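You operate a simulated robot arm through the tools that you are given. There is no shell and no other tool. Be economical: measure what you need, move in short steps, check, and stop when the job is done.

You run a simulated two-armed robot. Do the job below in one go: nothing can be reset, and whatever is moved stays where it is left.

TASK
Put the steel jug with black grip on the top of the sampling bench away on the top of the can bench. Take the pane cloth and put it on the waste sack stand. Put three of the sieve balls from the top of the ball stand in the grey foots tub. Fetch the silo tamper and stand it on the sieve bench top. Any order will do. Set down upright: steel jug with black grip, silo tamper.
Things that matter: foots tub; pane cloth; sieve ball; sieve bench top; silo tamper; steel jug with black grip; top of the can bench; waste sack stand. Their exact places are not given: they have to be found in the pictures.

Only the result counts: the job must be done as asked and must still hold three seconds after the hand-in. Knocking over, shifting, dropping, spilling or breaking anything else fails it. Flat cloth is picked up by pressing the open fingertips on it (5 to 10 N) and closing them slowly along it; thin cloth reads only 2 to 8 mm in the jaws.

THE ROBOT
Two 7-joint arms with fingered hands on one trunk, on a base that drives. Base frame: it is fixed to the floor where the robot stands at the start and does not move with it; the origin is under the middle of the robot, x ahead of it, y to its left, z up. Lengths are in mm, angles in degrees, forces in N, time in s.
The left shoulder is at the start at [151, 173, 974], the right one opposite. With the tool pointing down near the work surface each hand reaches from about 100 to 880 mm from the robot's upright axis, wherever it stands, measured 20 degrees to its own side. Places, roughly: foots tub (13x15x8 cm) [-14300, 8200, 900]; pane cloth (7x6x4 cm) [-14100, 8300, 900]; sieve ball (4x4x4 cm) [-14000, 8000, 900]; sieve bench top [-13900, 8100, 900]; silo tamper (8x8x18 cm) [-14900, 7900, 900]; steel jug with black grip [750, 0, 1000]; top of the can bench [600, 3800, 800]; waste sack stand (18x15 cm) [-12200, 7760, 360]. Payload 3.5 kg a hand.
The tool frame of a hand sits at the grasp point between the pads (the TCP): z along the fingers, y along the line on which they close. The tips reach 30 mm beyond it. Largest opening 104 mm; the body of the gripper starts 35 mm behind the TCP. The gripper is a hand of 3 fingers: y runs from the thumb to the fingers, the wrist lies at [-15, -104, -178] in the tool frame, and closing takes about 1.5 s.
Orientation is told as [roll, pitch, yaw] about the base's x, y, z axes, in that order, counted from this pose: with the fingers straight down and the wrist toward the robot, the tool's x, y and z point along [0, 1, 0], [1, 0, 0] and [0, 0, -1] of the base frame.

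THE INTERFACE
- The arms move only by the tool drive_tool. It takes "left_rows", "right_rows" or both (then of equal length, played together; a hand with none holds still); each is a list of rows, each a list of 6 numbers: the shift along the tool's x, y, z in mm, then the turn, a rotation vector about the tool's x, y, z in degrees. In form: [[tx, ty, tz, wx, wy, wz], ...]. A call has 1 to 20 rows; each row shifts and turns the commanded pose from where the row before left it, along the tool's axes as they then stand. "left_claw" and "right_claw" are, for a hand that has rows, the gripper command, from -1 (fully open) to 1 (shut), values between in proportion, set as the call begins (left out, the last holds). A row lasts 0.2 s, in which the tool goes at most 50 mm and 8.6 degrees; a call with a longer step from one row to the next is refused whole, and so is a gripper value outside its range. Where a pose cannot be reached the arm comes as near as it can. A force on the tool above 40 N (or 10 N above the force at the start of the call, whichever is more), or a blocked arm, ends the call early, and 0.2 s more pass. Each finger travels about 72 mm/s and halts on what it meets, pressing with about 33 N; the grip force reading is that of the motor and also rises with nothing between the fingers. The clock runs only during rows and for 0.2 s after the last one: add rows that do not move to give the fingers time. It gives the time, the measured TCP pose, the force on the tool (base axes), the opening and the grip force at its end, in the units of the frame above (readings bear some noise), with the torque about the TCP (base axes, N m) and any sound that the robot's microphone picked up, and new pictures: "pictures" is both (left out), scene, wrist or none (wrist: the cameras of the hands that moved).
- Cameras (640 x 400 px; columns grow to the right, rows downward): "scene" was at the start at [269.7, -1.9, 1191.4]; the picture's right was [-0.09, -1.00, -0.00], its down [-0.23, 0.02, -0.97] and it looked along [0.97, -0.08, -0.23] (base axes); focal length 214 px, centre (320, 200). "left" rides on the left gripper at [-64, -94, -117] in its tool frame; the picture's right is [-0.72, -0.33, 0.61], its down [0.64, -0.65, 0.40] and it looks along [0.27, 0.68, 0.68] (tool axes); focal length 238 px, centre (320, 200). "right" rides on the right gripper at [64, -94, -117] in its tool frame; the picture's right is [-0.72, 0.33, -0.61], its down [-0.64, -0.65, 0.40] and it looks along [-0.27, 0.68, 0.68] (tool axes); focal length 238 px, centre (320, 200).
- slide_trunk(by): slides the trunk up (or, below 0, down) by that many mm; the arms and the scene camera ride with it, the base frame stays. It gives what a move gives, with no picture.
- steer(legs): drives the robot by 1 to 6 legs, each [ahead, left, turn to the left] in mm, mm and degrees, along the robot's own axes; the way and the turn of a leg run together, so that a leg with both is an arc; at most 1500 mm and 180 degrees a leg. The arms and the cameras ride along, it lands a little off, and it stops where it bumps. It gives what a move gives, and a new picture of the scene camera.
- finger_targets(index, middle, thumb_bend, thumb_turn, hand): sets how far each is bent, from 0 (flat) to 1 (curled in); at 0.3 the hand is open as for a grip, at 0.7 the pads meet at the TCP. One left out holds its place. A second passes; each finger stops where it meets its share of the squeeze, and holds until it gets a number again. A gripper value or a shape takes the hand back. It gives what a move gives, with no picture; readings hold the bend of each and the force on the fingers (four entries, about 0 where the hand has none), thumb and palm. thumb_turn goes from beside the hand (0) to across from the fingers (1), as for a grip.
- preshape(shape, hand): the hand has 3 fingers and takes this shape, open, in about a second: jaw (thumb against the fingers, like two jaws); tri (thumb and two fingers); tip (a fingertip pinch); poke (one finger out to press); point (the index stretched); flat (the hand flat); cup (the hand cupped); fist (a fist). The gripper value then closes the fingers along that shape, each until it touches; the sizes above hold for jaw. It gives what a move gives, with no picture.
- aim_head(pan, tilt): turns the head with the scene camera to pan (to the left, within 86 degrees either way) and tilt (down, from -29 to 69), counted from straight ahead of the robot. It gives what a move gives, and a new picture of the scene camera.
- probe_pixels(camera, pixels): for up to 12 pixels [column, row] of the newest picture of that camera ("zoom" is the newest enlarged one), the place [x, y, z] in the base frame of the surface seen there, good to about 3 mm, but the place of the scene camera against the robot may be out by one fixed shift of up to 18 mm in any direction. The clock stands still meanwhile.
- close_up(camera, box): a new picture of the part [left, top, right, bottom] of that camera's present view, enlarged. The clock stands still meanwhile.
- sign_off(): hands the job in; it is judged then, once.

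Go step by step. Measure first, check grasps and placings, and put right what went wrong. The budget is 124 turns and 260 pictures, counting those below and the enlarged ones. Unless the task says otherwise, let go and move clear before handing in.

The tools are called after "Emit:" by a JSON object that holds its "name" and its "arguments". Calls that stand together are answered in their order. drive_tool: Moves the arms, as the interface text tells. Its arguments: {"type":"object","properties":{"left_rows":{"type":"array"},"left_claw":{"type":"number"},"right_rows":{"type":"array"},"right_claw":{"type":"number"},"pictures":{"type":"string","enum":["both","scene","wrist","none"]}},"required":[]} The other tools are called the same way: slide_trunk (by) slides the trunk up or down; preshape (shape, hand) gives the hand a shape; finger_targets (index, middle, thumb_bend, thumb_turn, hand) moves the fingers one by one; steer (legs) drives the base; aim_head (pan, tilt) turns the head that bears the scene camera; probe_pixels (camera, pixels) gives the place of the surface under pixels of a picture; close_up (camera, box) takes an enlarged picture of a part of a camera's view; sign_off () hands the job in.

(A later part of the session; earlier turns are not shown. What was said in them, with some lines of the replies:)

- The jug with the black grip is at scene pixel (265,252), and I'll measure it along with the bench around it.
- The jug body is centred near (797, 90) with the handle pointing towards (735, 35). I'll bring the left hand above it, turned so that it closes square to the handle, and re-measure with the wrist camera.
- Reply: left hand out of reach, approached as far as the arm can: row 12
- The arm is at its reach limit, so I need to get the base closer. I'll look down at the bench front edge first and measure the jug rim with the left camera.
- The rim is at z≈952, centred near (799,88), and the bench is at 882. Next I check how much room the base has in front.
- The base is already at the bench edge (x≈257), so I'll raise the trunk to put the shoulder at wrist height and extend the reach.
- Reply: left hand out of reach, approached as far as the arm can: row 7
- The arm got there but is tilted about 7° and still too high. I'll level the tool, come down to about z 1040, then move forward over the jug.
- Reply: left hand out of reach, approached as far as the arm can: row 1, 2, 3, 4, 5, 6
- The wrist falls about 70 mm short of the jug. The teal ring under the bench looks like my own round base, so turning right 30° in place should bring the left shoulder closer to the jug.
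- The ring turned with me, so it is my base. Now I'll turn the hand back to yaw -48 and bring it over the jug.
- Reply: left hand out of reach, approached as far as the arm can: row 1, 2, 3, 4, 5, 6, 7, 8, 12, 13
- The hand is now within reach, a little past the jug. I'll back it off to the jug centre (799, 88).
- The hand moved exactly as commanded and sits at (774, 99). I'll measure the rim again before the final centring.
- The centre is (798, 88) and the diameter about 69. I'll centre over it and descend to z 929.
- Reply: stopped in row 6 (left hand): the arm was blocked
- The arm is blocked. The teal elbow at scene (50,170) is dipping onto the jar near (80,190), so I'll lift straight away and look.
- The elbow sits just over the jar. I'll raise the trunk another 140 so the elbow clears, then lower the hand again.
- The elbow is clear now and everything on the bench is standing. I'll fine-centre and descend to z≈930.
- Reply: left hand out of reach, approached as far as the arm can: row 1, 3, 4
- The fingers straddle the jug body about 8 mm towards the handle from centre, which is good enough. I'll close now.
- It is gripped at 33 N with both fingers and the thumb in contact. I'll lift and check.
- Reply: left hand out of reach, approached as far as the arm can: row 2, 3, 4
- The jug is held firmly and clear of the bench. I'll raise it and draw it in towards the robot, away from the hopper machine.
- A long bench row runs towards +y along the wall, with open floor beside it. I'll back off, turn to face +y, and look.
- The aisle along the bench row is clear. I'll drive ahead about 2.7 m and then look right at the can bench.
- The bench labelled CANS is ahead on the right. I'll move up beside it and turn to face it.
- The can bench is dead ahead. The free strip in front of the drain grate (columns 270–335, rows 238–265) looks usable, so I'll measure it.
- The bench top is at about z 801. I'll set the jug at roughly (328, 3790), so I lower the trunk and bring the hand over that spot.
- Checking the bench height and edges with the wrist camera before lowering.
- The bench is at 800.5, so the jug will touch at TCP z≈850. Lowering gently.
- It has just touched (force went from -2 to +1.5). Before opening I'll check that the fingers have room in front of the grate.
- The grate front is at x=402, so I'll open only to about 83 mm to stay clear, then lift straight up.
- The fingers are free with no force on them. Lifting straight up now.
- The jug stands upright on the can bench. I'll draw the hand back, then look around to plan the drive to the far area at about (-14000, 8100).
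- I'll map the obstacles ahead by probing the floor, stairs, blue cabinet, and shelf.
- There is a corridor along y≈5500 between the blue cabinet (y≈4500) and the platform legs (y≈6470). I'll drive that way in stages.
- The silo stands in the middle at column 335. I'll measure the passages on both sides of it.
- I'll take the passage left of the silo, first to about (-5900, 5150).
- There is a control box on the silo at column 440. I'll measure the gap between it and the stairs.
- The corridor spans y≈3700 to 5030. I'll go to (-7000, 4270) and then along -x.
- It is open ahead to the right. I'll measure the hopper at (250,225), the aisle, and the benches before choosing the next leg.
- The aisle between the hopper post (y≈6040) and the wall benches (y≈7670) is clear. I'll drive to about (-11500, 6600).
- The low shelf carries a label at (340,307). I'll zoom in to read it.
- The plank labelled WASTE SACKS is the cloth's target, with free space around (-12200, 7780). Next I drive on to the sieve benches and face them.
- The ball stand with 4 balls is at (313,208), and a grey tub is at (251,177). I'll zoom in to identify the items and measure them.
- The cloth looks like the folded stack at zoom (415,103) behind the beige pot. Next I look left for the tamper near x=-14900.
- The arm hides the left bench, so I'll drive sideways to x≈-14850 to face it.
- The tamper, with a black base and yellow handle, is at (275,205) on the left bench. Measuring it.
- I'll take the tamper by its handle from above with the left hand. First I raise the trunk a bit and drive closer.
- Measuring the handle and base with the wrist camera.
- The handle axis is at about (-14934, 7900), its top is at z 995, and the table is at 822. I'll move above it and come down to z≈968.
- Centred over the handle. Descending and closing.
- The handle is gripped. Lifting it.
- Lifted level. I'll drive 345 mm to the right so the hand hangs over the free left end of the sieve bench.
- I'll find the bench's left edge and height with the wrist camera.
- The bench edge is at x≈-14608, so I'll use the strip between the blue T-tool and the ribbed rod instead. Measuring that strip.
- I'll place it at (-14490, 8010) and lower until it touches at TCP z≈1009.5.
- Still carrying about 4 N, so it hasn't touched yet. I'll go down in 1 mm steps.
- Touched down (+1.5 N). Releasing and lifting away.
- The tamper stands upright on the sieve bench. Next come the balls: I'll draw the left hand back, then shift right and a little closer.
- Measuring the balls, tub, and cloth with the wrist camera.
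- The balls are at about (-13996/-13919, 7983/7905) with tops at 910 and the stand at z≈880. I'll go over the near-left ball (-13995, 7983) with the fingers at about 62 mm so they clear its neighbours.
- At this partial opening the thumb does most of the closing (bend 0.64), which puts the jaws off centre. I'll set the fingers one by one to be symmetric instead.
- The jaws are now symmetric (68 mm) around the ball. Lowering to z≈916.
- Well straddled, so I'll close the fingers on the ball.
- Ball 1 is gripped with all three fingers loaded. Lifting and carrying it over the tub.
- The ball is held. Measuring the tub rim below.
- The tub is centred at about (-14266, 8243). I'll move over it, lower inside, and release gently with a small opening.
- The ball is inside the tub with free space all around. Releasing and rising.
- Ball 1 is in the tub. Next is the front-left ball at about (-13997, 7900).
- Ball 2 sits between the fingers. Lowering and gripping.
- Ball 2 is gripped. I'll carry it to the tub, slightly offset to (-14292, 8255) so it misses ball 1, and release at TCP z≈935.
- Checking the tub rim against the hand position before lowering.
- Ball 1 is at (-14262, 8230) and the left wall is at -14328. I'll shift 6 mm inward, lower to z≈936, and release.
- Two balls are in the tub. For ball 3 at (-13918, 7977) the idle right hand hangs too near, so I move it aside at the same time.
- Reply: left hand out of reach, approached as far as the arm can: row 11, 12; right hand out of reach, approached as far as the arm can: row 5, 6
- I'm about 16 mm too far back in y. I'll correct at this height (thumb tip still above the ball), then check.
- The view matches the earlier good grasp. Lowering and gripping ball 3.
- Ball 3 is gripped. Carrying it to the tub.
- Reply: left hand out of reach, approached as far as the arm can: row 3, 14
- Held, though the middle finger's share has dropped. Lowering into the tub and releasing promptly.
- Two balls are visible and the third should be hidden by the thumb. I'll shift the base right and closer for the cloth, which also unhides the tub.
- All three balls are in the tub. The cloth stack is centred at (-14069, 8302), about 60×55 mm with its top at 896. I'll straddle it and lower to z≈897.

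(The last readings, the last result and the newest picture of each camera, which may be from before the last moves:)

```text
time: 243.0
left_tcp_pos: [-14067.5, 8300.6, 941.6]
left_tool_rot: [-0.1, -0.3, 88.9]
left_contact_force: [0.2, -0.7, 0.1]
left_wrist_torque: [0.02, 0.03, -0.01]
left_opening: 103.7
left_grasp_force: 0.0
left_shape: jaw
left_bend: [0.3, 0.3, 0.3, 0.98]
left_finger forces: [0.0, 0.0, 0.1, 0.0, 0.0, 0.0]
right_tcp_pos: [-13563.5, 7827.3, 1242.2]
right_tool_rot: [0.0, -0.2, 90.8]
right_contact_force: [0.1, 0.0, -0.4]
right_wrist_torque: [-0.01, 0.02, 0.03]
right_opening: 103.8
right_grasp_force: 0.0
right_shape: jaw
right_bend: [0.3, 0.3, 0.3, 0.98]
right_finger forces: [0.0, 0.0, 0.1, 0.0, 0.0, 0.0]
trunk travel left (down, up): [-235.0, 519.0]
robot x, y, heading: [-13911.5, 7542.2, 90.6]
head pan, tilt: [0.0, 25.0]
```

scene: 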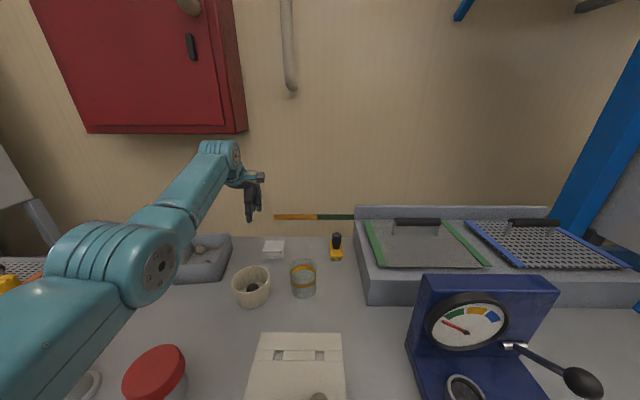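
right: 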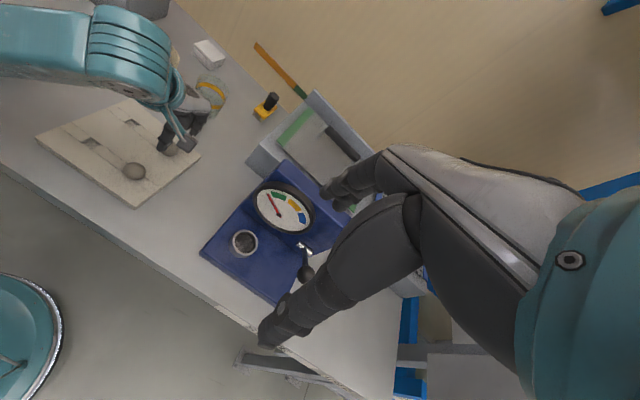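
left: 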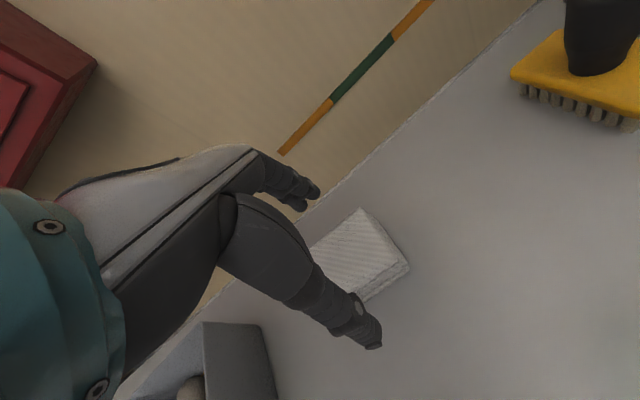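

Centred. I'll lower the last 45 mm and close symmetrically.

Emit:
{"name": "drive_tool", "arguments": {"left_rows": [[0, 0, 20, 0, 0, 0], [0, 0, 15, 0, 0, 0], [0, 0, 9, 0, 0, 0], [0, 0, 0, 0, 0, 0]], "pictures": "none"}}

Emit:
{"name": "finger_targets", "arguments": {"hand": "left", "index": 0.75, "middle": 0.75, "thumb_bend": 0.75}}

Emit:
{"name": "close_up", "arguments": {"camera": "left", "box": [220, 160, 480, 360]}}

```text
time: 244.0
left_tcp_pos: [-14067.7, 8301.3, 898.6]
left_tool_rot: [-0.2, -0.2, 88.9]
left_contact_force: [-0.3, 0.0, 0.0]
left_wrist_torque: [0.01, -0.01, 0.01]
left_opening: 103.7
left_grasp_force: 0.1
left_shape: jaw
left_bend: [0.3, 0.3, 0.3, 0.98]
left_finger forces: [0.0, 0.1, 0.1, 0.0, 0.0, 0.0]
right_tcp_pos: [-13564.1, 7827.5, 1241.2]
right_tool_rot: [0.2, -0.1, 90.8]
right_contact_force: [-0.2, 0.3, 0.6]
right_wrist_torque: [0.0, 0.01, 0.03]
right_opening: 103.8
right_grasp_force: 0.0
right_shape: jaw
right_bend: [0.3, 0.3, 0.3, 0.98]
right_finger forces: [0.1, 0.0, 0.0, 0.1, 0.0, 0.0]
trunk travel left (down, up): [-235.0, 519.0]
robot x, y, heading: [-13909.7, 7540.1, 90.6]
head pan, tilt: [0.0, 25.0]
```

```text
time: 245.0
left_tcp_pos: [-14068.6, 8301.7, 900.2]
left_tool_rot: [-0.2, -0.2, 89.0]
left_contact_force: [1.0, 0.4, 2.2]
left_wrist_torque: [0.11, 0.04, -0.05]
left_opening: 53.6
left_grasp_force: 26.5
left_shape: fingers
left_bend: [0.55, 0.58, 0.5, 0.95]
left_finger forces: [13.6, 13.0, 0.0, 0.0, 26.2, 0.0]
right_tcp_pos: [-13563.6, 7828.3, 1240.9]
right_tool_rot: [0.1, -0.1, 90.8]
right_contact_force: [0.4, -0.1, 0.1]
right_wrist_torque: [0.02, 0.02, -0.04]
right_opening: 103.7
right_grasp_force: 0.0
right_shape: jaw
right_bend: [0.3, 0.3, 0.3, 0.98]
right_finger forces: [0.0, 0.1, 0.0, 0.1, 0.1, 0.1]
trunk travel left (down, up): [-235.0, 519.0]
robot x, y, heading: [-13907.4, 7546.1, 90.6]
head pan, tilt: [0.0, 25.0]
```

```text
2.00 times, centred on (350, 260) of left
```

zoom: 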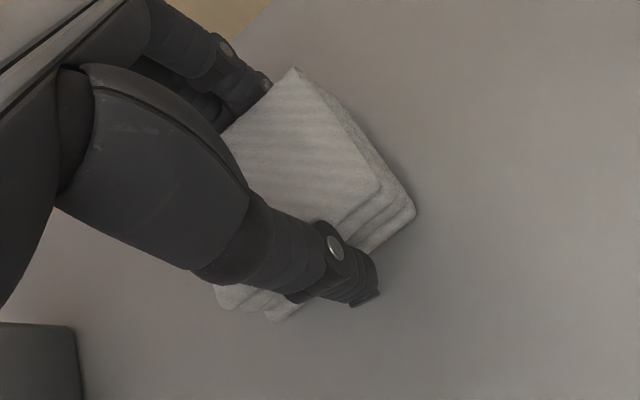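

The stack is held across at 54 mm with about 26 N. Lifting and checking.

Emit:
{"name": "drive_tool", "arguments": {"left_rows": [[0, 0, -10, 0, 0, 0], [0, 0, -20, 0, 0, 0], [0, 0, -30, 0, 0, 0], [0, 0, -40, 0, 0, 0], [0, 0, -40, 0, 0, 0], [0, 0, 0, 0, 0, 0]], "pictures": "both"}}

```text
time: 246.4
left_tcp_pos: [-14067.2, 8301.5, 1039.0]
left_tool_rot: [-0.2, -0.1, 88.9]
left_contact_force: [-0.6, 0.2, -0.2]
left_wrist_torque: [0.02, 0.03, -0.01]
left_opening: 53.6
left_grasp_force: 25.6
left_shape: fingers
left_bend: [0.55, 0.58, 0.5, 0.95]
left_finger forces: [13.3, 12.1, 0.0, 0.1, 26.1, 0.1]
right_tcp_pos: [-13563.4, 7828.2, 1241.2]
right_tool_rot: [0.2, -0.2, 90.8]
right_contact_force: [0.4, 1.4, -0.3]
right_wrist_torque: [-0.03, 0.03, -0.04]
right_opening: 103.9
right_grasp_force: 0.1
right_shape: jaw
right_bend: [0.3, 0.3, 0.3, 0.98]
right_finger forces: [0.0, 0.0, 0.0, 0.0, 0.1, 0.0]
trunk travel left (down, up): [-235.0, 519.0]
robot x, y, heading: [-13907.8, 7542.6, 90.7]
head pan, tilt: [0.0, 25.0]
```

scene: 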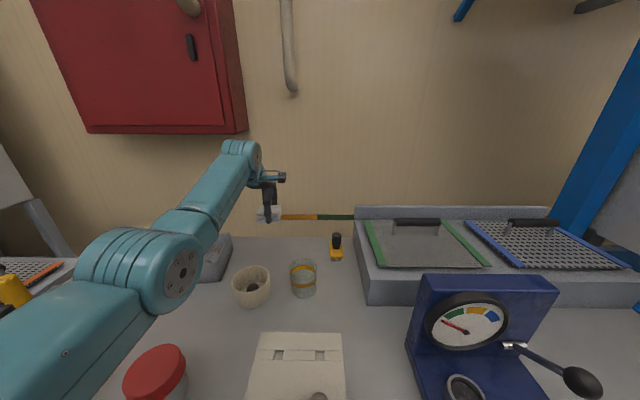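
left: 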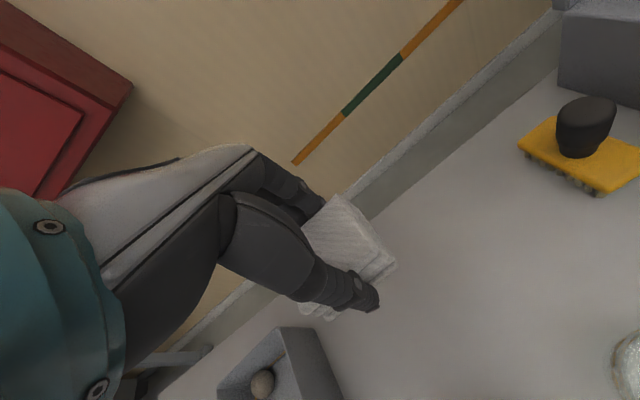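

The cloth is held. Before backing out I check that the elbow clears the cup rod (top z≈1035) and the jar.

Emit:
{"name": "probe_pixels", "arguments": {"camera": "scene", "pixels": [[165, 290], [140, 315], [120, 320], [190, 270], [60, 340], [235, 180], [205, 225]]}}

```text
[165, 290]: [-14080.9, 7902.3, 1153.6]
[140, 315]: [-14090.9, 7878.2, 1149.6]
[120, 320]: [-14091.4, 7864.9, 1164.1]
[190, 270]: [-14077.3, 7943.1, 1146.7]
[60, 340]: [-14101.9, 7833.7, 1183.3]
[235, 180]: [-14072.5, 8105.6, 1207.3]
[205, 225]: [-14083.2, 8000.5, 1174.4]
```

The elbow is at z≥1146, so it clears. I'll back out 800 mm and slide right towards the waste sack stand.

Emit:
{"name": "steer", "arguments": {"legs": [[-800, 0, 0], [0, -930, 0], [0, -930, 0]]}}

Emit:
{"name": "aim_head", "arguments": {"pan": 10, "tilt": 40}}

```text
time: 259.5
left_tcp_pos: [-12209.4, 7515.5, 1039.3]
left_tool_rot: [-0.2, -0.2, 87.8]
left_contact_force: [0.5, 0.1, -1.2]
left_wrist_torque: [0.02, 0.02, 0.03]
left_opening: 53.3
left_grasp_force: 25.6
left_shape: fingers
left_bend: [0.55, 0.58, 0.5, 0.95]
left_finger forces: [13.3, 12.1, 0.0, 0.1, 26.0, 0.1]
right_tcp_pos: [-11714.1, 7032.5, 1241.2]
right_tool_rot: [0.1, -0.1, 89.5]
right_contact_force: [1.3, -0.3, 0.5]
right_wrist_torque: [0.01, -0.01, -0.01]
right_opening: 103.7
right_grasp_force: 0.0
right_shape: jaw
right_bend: [0.3, 0.3, 0.3, 0.98]
right_finger forces: [0.0, 0.0, 0.0, 0.0, 0.0, 0.0]
trunk travel left (down, up): [-235.0, 519.0]
robot x, y, heading: [-12068.3, 6754.1, 89.7]
head pan, tilt: [0.0, 25.0]
```

scene: 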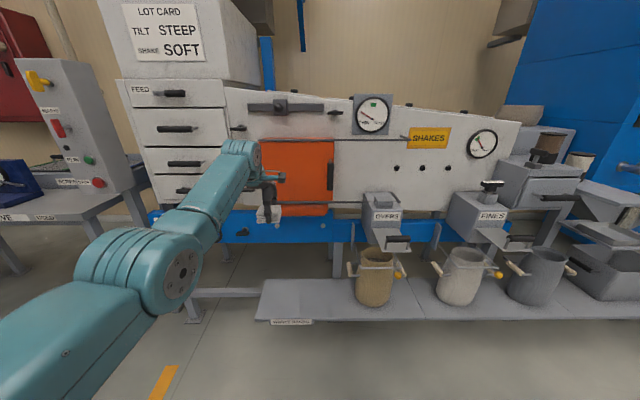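

```text
time: 260.2
left_tcp_pos: [-12209.4, 7515.1, 1040.3]
left_tool_rot: [-0.2, -0.2, 87.8]
left_contact_force: [-0.5, 0.1, -1.0]
left_wrist_torque: [0.0, -0.02, 0.01]
left_opening: 53.3
left_grasp_force: 26.3
left_shape: fingers
left_bend: [0.55, 0.58, 0.5, 0.95]
left_finger forces: [13.4, 12.1, 0.0, 0.0, 26.1, 0.1]
right_tcp_pos: [-11713.4, 7032.4, 1242.0]
right_tool_rot: [0.1, -0.1, 89.6]
right_contact_force: [-0.6, -0.2, 0.0]
right_wrist_torque: [0.0, -0.02, -0.01]
right_opening: 103.9
right_grasp_force: 0.2
right_shape: jaw
right_bend: [0.3, 0.3, 0.3, 0.98]
right_finger forces: [0.0, 0.0, 0.1, 0.0, 0.0, 0.1]
trunk travel left (down, up): [-235.0, 519.0]
robot x, y, heading: [-12063.9, 6753.0, 89.7]
head pan, tilt: [10.0, 40.0]
```

scene: 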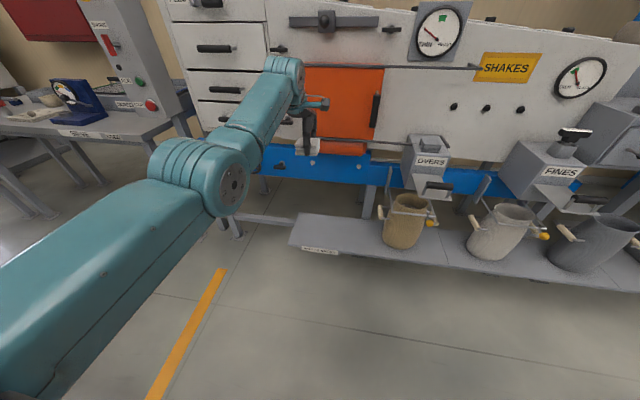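

Measuring the plank, the blue beam, and the machine front.

Emit:
{"name": "probe_pixels", "arguments": {"camera": "scene", "pixels": [[295, 242], [310, 220], [340, 235], [370, 225], [370, 250], [330, 222], [330, 160], [350, 110], [390, 210], [360, 185], [420, 185], [350, 256]]}}

Emit:
{"name": "close_up", "arguments": {"camera": "scene", "box": [250, 140, 490, 290]}}

```text
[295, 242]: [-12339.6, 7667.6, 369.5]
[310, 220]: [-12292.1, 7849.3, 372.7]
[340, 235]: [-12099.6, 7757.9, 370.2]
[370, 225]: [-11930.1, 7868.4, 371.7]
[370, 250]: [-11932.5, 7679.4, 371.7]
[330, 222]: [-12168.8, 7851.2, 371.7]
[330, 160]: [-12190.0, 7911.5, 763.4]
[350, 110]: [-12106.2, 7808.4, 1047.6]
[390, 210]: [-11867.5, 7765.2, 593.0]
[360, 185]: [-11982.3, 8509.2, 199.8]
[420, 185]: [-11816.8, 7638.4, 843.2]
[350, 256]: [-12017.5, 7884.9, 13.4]
```

```text
2.67 times, centred on (370, 215) of scene
```

zoom: 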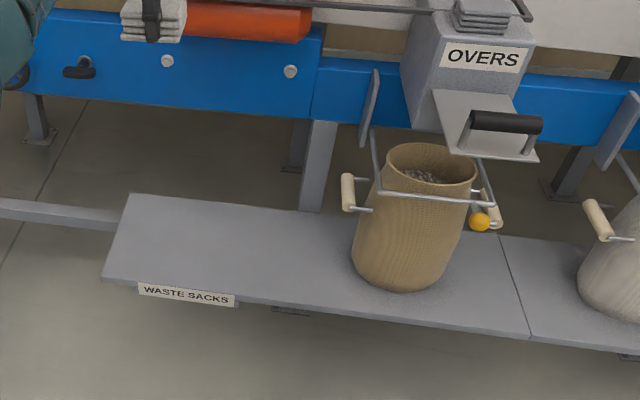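

The plank's free part runs x -12340 to -11940, y 7670 to 7870, and the flap and beam above overhang beyond y≈7808. I'll lower the trunk, bring the hand down while clear in front, then drive in.

Emit:
{"name": "slide_trunk", "arguments": {"by": -235}}

Emit:
{"name": "drive_tool", "arguments": {"left_rows": [[0, -40, 0, 0, 0, 0], [0, -40, 0, 0, 0, 0], [0, -40, 0, 0, 0, 0], [0, -40, 0, 0, 0, 0], [0, -40, 0, 0, 0, 0], [0, 0, 42, 0, 0, 0], [0, 0, 42, 0, 0, 0], [0, 0, 42, 0, 0, 0], [0, 0, 42, 0, 0, 0], [0, 0, 42, 0, 0, 0], [0, 0, 42, 0, 0, 0], [0, 0, 42, 0, 0, 0], [0, 0, 36, 0, 0, 0], [0, 0, 0, 0, 0, 0]], "pictures": "scene"}}

```text
time: 262.7
left_tcp_pos: [-12209.5, 7514.1, 805.4]
left_tool_rot: [-0.2, -0.3, 87.8]
left_contact_force: [0.6, 0.0, -0.3]
left_wrist_torque: [0.01, 0.04, -0.01]
left_opening: 53.4
left_grasp_force: 26.0
left_shape: fingers
left_bend: [0.55, 0.58, 0.5, 0.95]
left_finger forces: [13.3, 12.1, 0.0, 0.0, 25.9, 0.0]
right_tcp_pos: [-11714.7, 7154.9, 939.5]
right_tool_rot: [0.1, 17.0, 89.7]
right_contact_force: [-0.3, -0.5, 0.1]
right_wrist_torque: [0.0, -0.03, 0.01]
right_opening: 103.8
right_grasp_force: 0.1
right_shape: jaw
right_bend: [0.3, 0.3, 0.3, 0.98]
right_finger forces: [0.0, 0.1, 0.1, 0.0, 0.1, 0.0]
trunk travel left (down, up): [0.0, 754.0]
robot x, y, heading: [-12063.2, 6750.6, 89.7]
head pan, tilt: [10.0, 40.0]
```

```text
time: 265.7
left_tcp_pos: [-12207.7, 7464.8, 474.7]
left_tool_rot: [-0.1, -0.2, 87.8]
left_contact_force: [0.0, -0.6, -0.9]
left_wrist_torque: [0.0, -0.01, 0.0]
left_opening: 53.0
left_grasp_force: 25.2
left_shape: fingers
left_bend: [0.55, 0.58, 0.5, 0.95]
left_finger forces: [13.1, 11.8, 0.1, 0.0, 25.6, 0.0]
left hand out of reach, approached as far as the arm can: row 2, 3, 4, 5
right_tcp_pos: [-11714.0, 7155.0, 938.6]
right_tool_rot: [0.2, 17.0, 89.6]
right_contact_force: [0.4, -0.3, -0.5]
right_wrist_torque: [0.01, 0.02, 0.0]
right_opening: 103.5
right_grasp_force: 0.0
right_shape: jaw
right_bend: [0.3, 0.3, 0.3, 0.98]
right_finger forces: [0.1, 0.0, 0.0, 0.0, 0.0, 0.0]
trunk travel left (down, up): [0.0, 754.0]
robot x, y, heading: [-12065.5, 6751.0, 89.6]
head pan, tilt: [10.0, 40.0]
```

scene: 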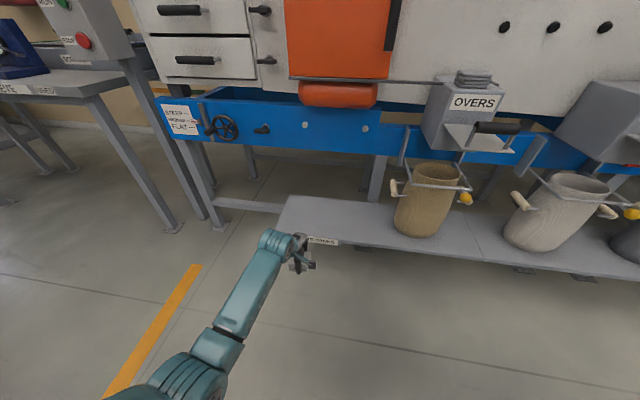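

The hand is low and clear. Driving 288 mm ahead brings the cloth above the plank.

Emit:
{"name": "steer", "arguments": {"legs": [[288, 0, 0]]}}

Emit:
{"name": "drive_tool", "arguments": {"left_rows": [[0, 0, 0, 0, 0, 0]], "pictures": "wrist"}}

```text
time: 267.7
left_tcp_pos: [-12206.0, 7761.2, 474.3]
left_tool_rot: [-0.3, -0.1, 87.7]
left_contact_force: [-0.4, 0.0, -0.9]
left_wrist_torque: [0.01, -0.01, -0.03]
left_opening: 53.1
left_grasp_force: 25.1
left_shape: fingers
left_bend: [0.55, 0.58, 0.5, 0.95]
left_finger forces: [13.0, 11.8, 0.1, 0.0, 25.5, 0.0]
right_tcp_pos: [-11710.4, 7450.8, 938.3]
right_tool_rot: [0.2, 17.0, 89.7]
right_contact_force: [-0.4, -0.3, 0.3]
right_wrist_torque: [-0.02, 0.02, -0.01]
right_opening: 103.6
right_grasp_force: 0.0
right_shape: jaw
right_bend: [0.3, 0.3, 0.3, 0.98]
right_finger forces: [0.0, 0.0, 0.1, 0.0, 0.0, 0.1]
trunk travel left (down, up): [0.0, 754.0]
robot x, y, heading: [-12062.6, 7045.9, 89.7]
head pan, tilt: [10.0, 40.0]
```

scene: 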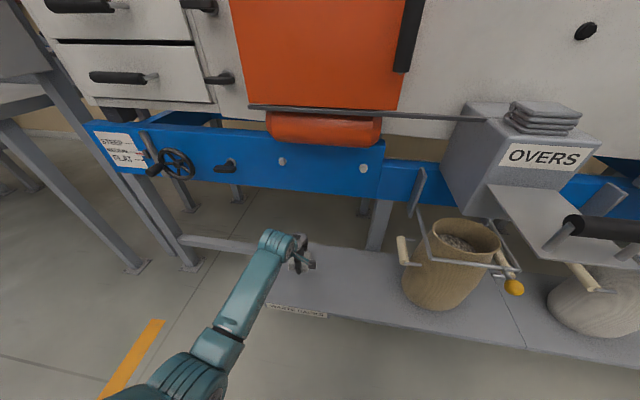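

```text
time: 268.1
left_tcp_pos: [-12205.6, 7760.1, 474.3]
left_tool_rot: [-0.2, -0.2, 87.7]
left_contact_force: [0.2, 0.3, -0.9]
left_wrist_torque: [0.01, 0.01, 0.02]
left_opening: 52.9
left_grasp_force: 25.3
left_shape: fingers
left_bend: [0.55, 0.58, 0.5, 0.95]
left_finger forces: [13.1, 12.0, 0.0, 0.1, 25.5, 0.0]
right_tcp_pos: [-11711.0, 7451.1, 939.4]
right_tool_rot: [0.2, 17.0, 89.7]
right_contact_force: [-0.3, 0.3, 0.4]
right_wrist_torque: [0.02, -0.02, -0.03]
right_opening: 103.6
right_grasp_force: 0.0
right_shape: jaw
right_bend: [0.3, 0.3, 0.3, 0.98]
right_finger forces: [0.0, 0.0, 0.0, 0.0, 0.1, 0.0]
trunk travel left (down, up): [0.0, 754.0]
robot x, y, heading: [-12060.8, 7048.4, 89.4]
head pan, tilt: [10.0, 40.0]
```

left: 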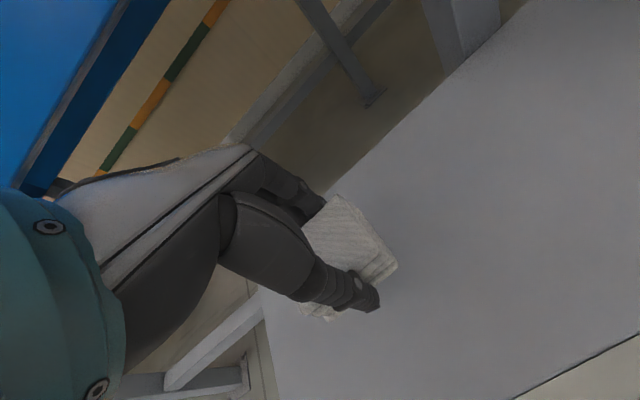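

Checking the plank height with the wrist camera.

Emit:
{"name": "probe_pixels", "arguments": {"camera": "left", "pixels": [[430, 260], [420, 330], [380, 180], [270, 310], [510, 395], [400, 130], [310, 320]]}}

```text
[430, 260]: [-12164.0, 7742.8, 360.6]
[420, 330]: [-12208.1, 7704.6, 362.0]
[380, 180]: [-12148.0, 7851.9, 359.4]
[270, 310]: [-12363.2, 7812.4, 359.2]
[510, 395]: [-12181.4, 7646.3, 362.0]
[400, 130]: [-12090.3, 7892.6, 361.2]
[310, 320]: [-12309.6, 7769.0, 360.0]
```

The plank is at z≈361, so the cloth will touch at TCP z≈399. Lowering onto it.

Emit:
{"name": "drive_tool", "arguments": {"left_rows": [[0, 0, 30, 0, 0, 0], [0, 0, 30, 0, 0, 0], [0, 0, 10, 0, 0, 0], [0, 0, 3, 0, 0, 0], [0, 0, 2, 0, 0, 0], [0, 0, 0, 0, 0, 0]], "pictures": "wrist"}}

```text
time: 269.5
left_tcp_pos: [-12207.3, 7760.8, 400.3]
left_tool_rot: [-0.2, -0.2, 87.7]
left_contact_force: [-0.8, -0.7, 3.5]
left_wrist_torque: [0.08, 0.04, 0.0]
left_opening: 53.0
left_grasp_force: 25.9
left_shape: fingers
left_bend: [0.55, 0.58, 0.5, 0.95]
left_finger forces: [13.1, 12.2, 0.0, 0.0, 26.4, 0.0]
right_tcp_pos: [-11711.2, 7449.9, 938.8]
right_tool_rot: [0.1, 17.0, 89.7]
right_contact_force: [0.5, -0.1, -0.9]
right_wrist_torque: [0.04, 0.0, -0.02]
right_opening: 103.8
right_grasp_force: 0.0
right_shape: jaw
right_bend: [0.3, 0.3, 0.3, 0.98]
right_finger forces: [0.0, 0.0, 0.0, 0.0, 0.0, 0.0]
trunk travel left (down, up): [0.0, 754.0]
robot x, y, heading: [-12060.4, 7051.0, 89.8]
head pan, tilt: [10.0, 40.0]
```

left: 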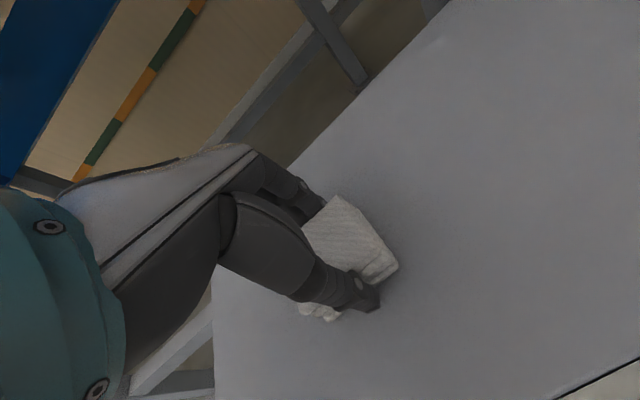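

The cloth rests on the plank (+3.5 N). Opening all fingers and rising.

Emit:
{"name": "finger_targets", "arguments": {"hand": "left", "index": 0.3, "middle": 0.3, "thumb_bend": 0.3}}

Emit:
{"name": "drive_tool", "arguments": {"left_rows": [[0, 0, -15, 0, 0, 0], [0, 0, -30, 0, 0, 0], [0, 0, -40, 0, 0, 0], [0, 0, -40, 0, 0, 0], [0, 0, 0, 0, 0, 0]], "pictures": "wrist"}}

```text
time: 270.5
left_tcp_pos: [-12206.0, 7760.7, 399.9]
left_tool_rot: [-0.2, -0.3, 87.8]
left_contact_force: [0.2, -0.7, -0.6]
left_wrist_torque: [0.01, -0.03, 0.0]
left_opening: 102.9
left_grasp_force: 0.1
left_shape: fingers
left_bend: [0.3, 0.3, 0.3, 0.97]
left_finger forces: [0.1, 0.0, 0.0, 0.1, 0.0, 0.0]
right_tcp_pos: [-11712.4, 7450.0, 939.1]
right_tool_rot: [0.2, 17.0, 89.7]
right_contact_force: [-0.1, 0.4, -0.4]
right_wrist_torque: [0.03, 0.0, 0.0]
right_opening: 103.7
right_grasp_force: 0.0
right_shape: jaw
right_bend: [0.3, 0.3, 0.3, 0.98]
right_finger forces: [0.1, 0.0, 0.1, 0.0, 0.0, 0.1]
trunk travel left (down, up): [0.0, 754.0]
robot x, y, heading: [-12060.3, 7049.5, 89.5]
head pan, tilt: [10.0, 40.0]
```

```text
time: 271.7
left_tcp_pos: [-12205.3, 7760.0, 523.9]
left_tool_rot: [-0.2, -0.3, 87.7]
left_contact_force: [0.3, -0.1, -0.1]
left_wrist_torque: [0.01, 0.02, 0.03]
left_opening: 102.6
left_grasp_force: 0.2
left_shape: fingers
left_bend: [0.3, 0.3, 0.3, 0.97]
left_finger forces: [0.1, 0.0, 0.0, 0.0, 0.0, 0.0]
right_tcp_pos: [-11710.8, 7449.9, 939.6]
right_tool_rot: [0.3, 17.0, 89.7]
right_contact_force: [-0.2, -0.4, 1.1]
right_wrist_torque: [-0.01, 0.04, -0.01]
right_opening: 103.8
right_grasp_force: 0.1
right_shape: jaw
right_bend: [0.3, 0.3, 0.3, 0.98]
right_finger forces: [0.1, 0.0, 0.0, 0.0, 0.1, 0.0]
trunk travel left (down, up): [0.0, 754.0]
robot x, y, heading: [-12063.9, 7050.6, 89.7]
head pan, tilt: [10.0, 40.0]
```

left: 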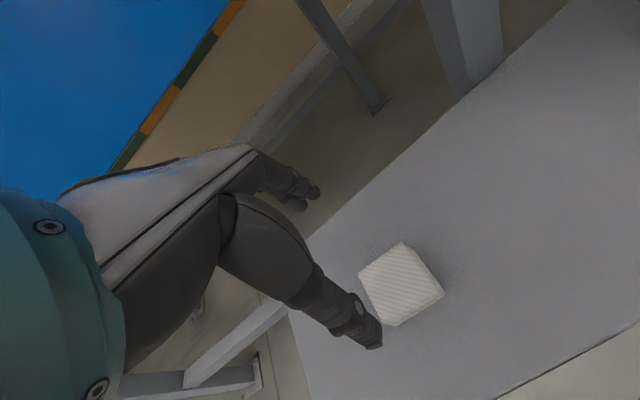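

The cloth sits neatly on the waste sack stand. I'll back the robot clear and take a last look.

Emit:
{"name": "steer", "arguments": {"legs": [[-500, 0, 0]]}}

Emit:
{"name": "close_up", "arguments": {"camera": "scene", "box": [200, 140, 480, 290]}}

Emit:
{"name": "aim_head", "arguments": {"pan": 60, "tilt": 15}}

Emit:
{"name": "close_up", "arguments": {"camera": "scene", "box": [220, 130, 460, 280]}}

```text
time: 274.7
left_tcp_pos: [-12210.2, 7258.2, 522.4]
left_tool_rot: [-0.2, -0.1, 87.8]
left_contact_force: [0.6, 0.5, -0.7]
left_wrist_torque: [0.0, 0.02, -0.02]
left_opening: 103.1
left_grasp_force: 0.0
left_shape: fingers
left_bend: [0.3, 0.3, 0.3, 0.97]
left_finger forces: [0.0, 0.1, 0.0, 0.1, 0.0, 0.0]
right_tcp_pos: [-11715.9, 6949.2, 940.1]
right_tool_rot: [0.2, 17.0, 89.8]
right_contact_force: [0.2, -0.7, 0.7]
right_wrist_torque: [-0.01, 0.0, -0.02]
right_opening: 103.7
right_grasp_force: 0.1
right_shape: jaw
right_bend: [0.3, 0.3, 0.3, 0.98]
right_finger forces: [0.0, 0.0, 0.0, 0.1, 0.0, 0.1]
trunk travel left (down, up): [0.0, 754.0]
robot x, y, heading: [-12063.3, 6549.2, 89.8]
head pan, tilt: [10.0, 40.0]
```

scene: 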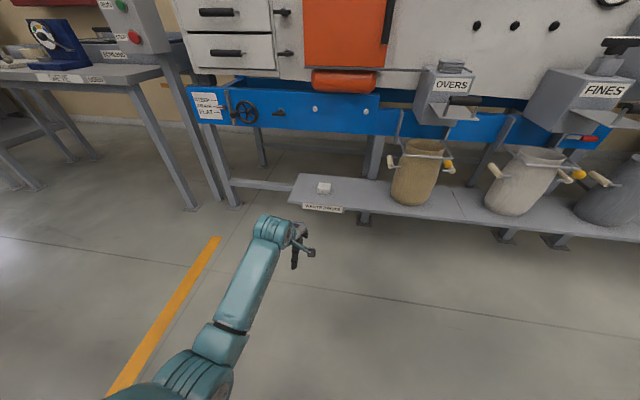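

```text
2.29 times, centred on (340, 215) of scene
```

zoom: 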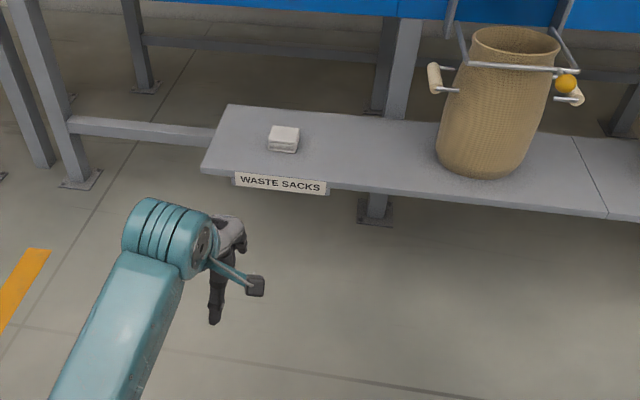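

```text
time: 275.9
left_tcp_pos: [-12211.5, 7258.3, 523.2]
left_tool_rot: [-0.2, -0.2, 87.8]
left_contact_force: [-0.1, -0.1, -0.2]
left_wrist_torque: [0.0, 0.03, -0.02]
left_opening: 102.9
left_grasp_force: 0.0
left_shape: fingers
left_bend: [0.3, 0.3, 0.3, 0.97]
left_finger forces: [0.0, 0.0, 0.0, 0.1, 0.0, 0.0]
right_tcp_pos: [-11714.7, 6949.8, 937.9]
right_tool_rot: [0.3, 17.0, 89.9]
right_contact_force: [0.0, 0.5, 0.5]
right_wrist_torque: [0.02, -0.02, -0.01]
right_opening: 103.8
right_grasp_force: 0.0
right_shape: jaw
right_bend: [0.3, 0.3, 0.3, 0.98]
right_finger forces: [0.1, 0.0, 0.1, 0.0, 0.0, 0.1]
trunk travel left (down, up): [0.0, 754.0]
robot x, y, heading: [-12066.9, 6549.0, 89.8]
head pan, tilt: [60.0, 15.0]
```

scene: 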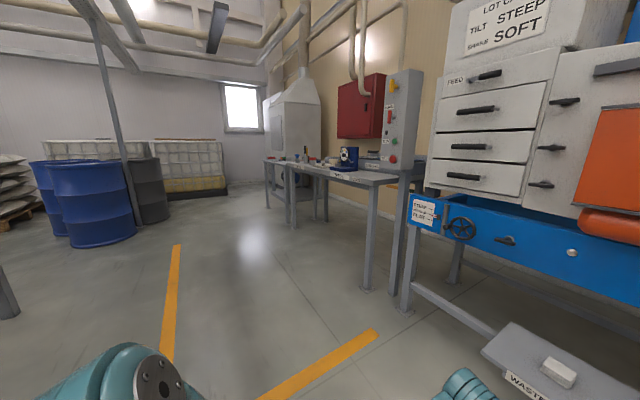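

```text
2.67 times, centred on (340, 205) of scene
```

zoom: 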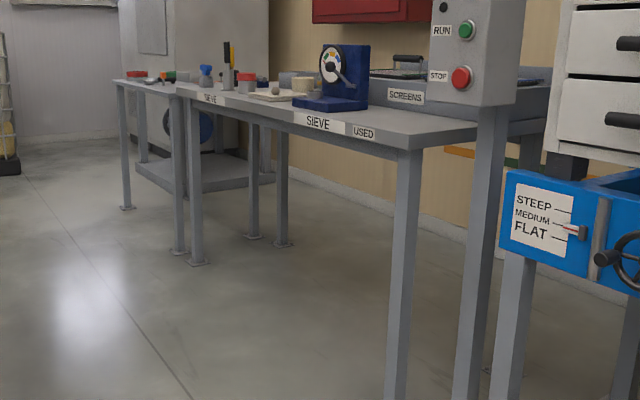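

The cloth is on the waste sack stand and the tamper still stands on the sieve bench. The balls are in the tub and the jug was left upright on the can bench, so I'm handing in.

Emit:
{"name": "sign_off", "arguments": {}}

```text
The job is handed in.
```

I put all four items where you asked and handed the job in, but the left arm pressed briefly on something at the sampling bench along the way.

- **Jug:** it stands upright on the can bench, in front of the drain grate.
- **Pane cloth:** it lies folded on the plank labelled "WASTE SACKS".
- **Sieve balls:** three are in the grey foots tub, and the fourth is still on the ball stand.
- **Silo tamper:** it stands upright on the sieve bench, between the blue T-handled tool and the ribbed rod.

**Contact at the sampling bench:** while I was reaching for the jug, the left arm was blocked, most likely by its elbow pressing on the glass jar. I lifted away at once, and the jar looked upright and in place afterwards. I did not measure whether it had shifted.

I saw the jug upright just after I let go of it, and did not go back to check it before the hand-in.
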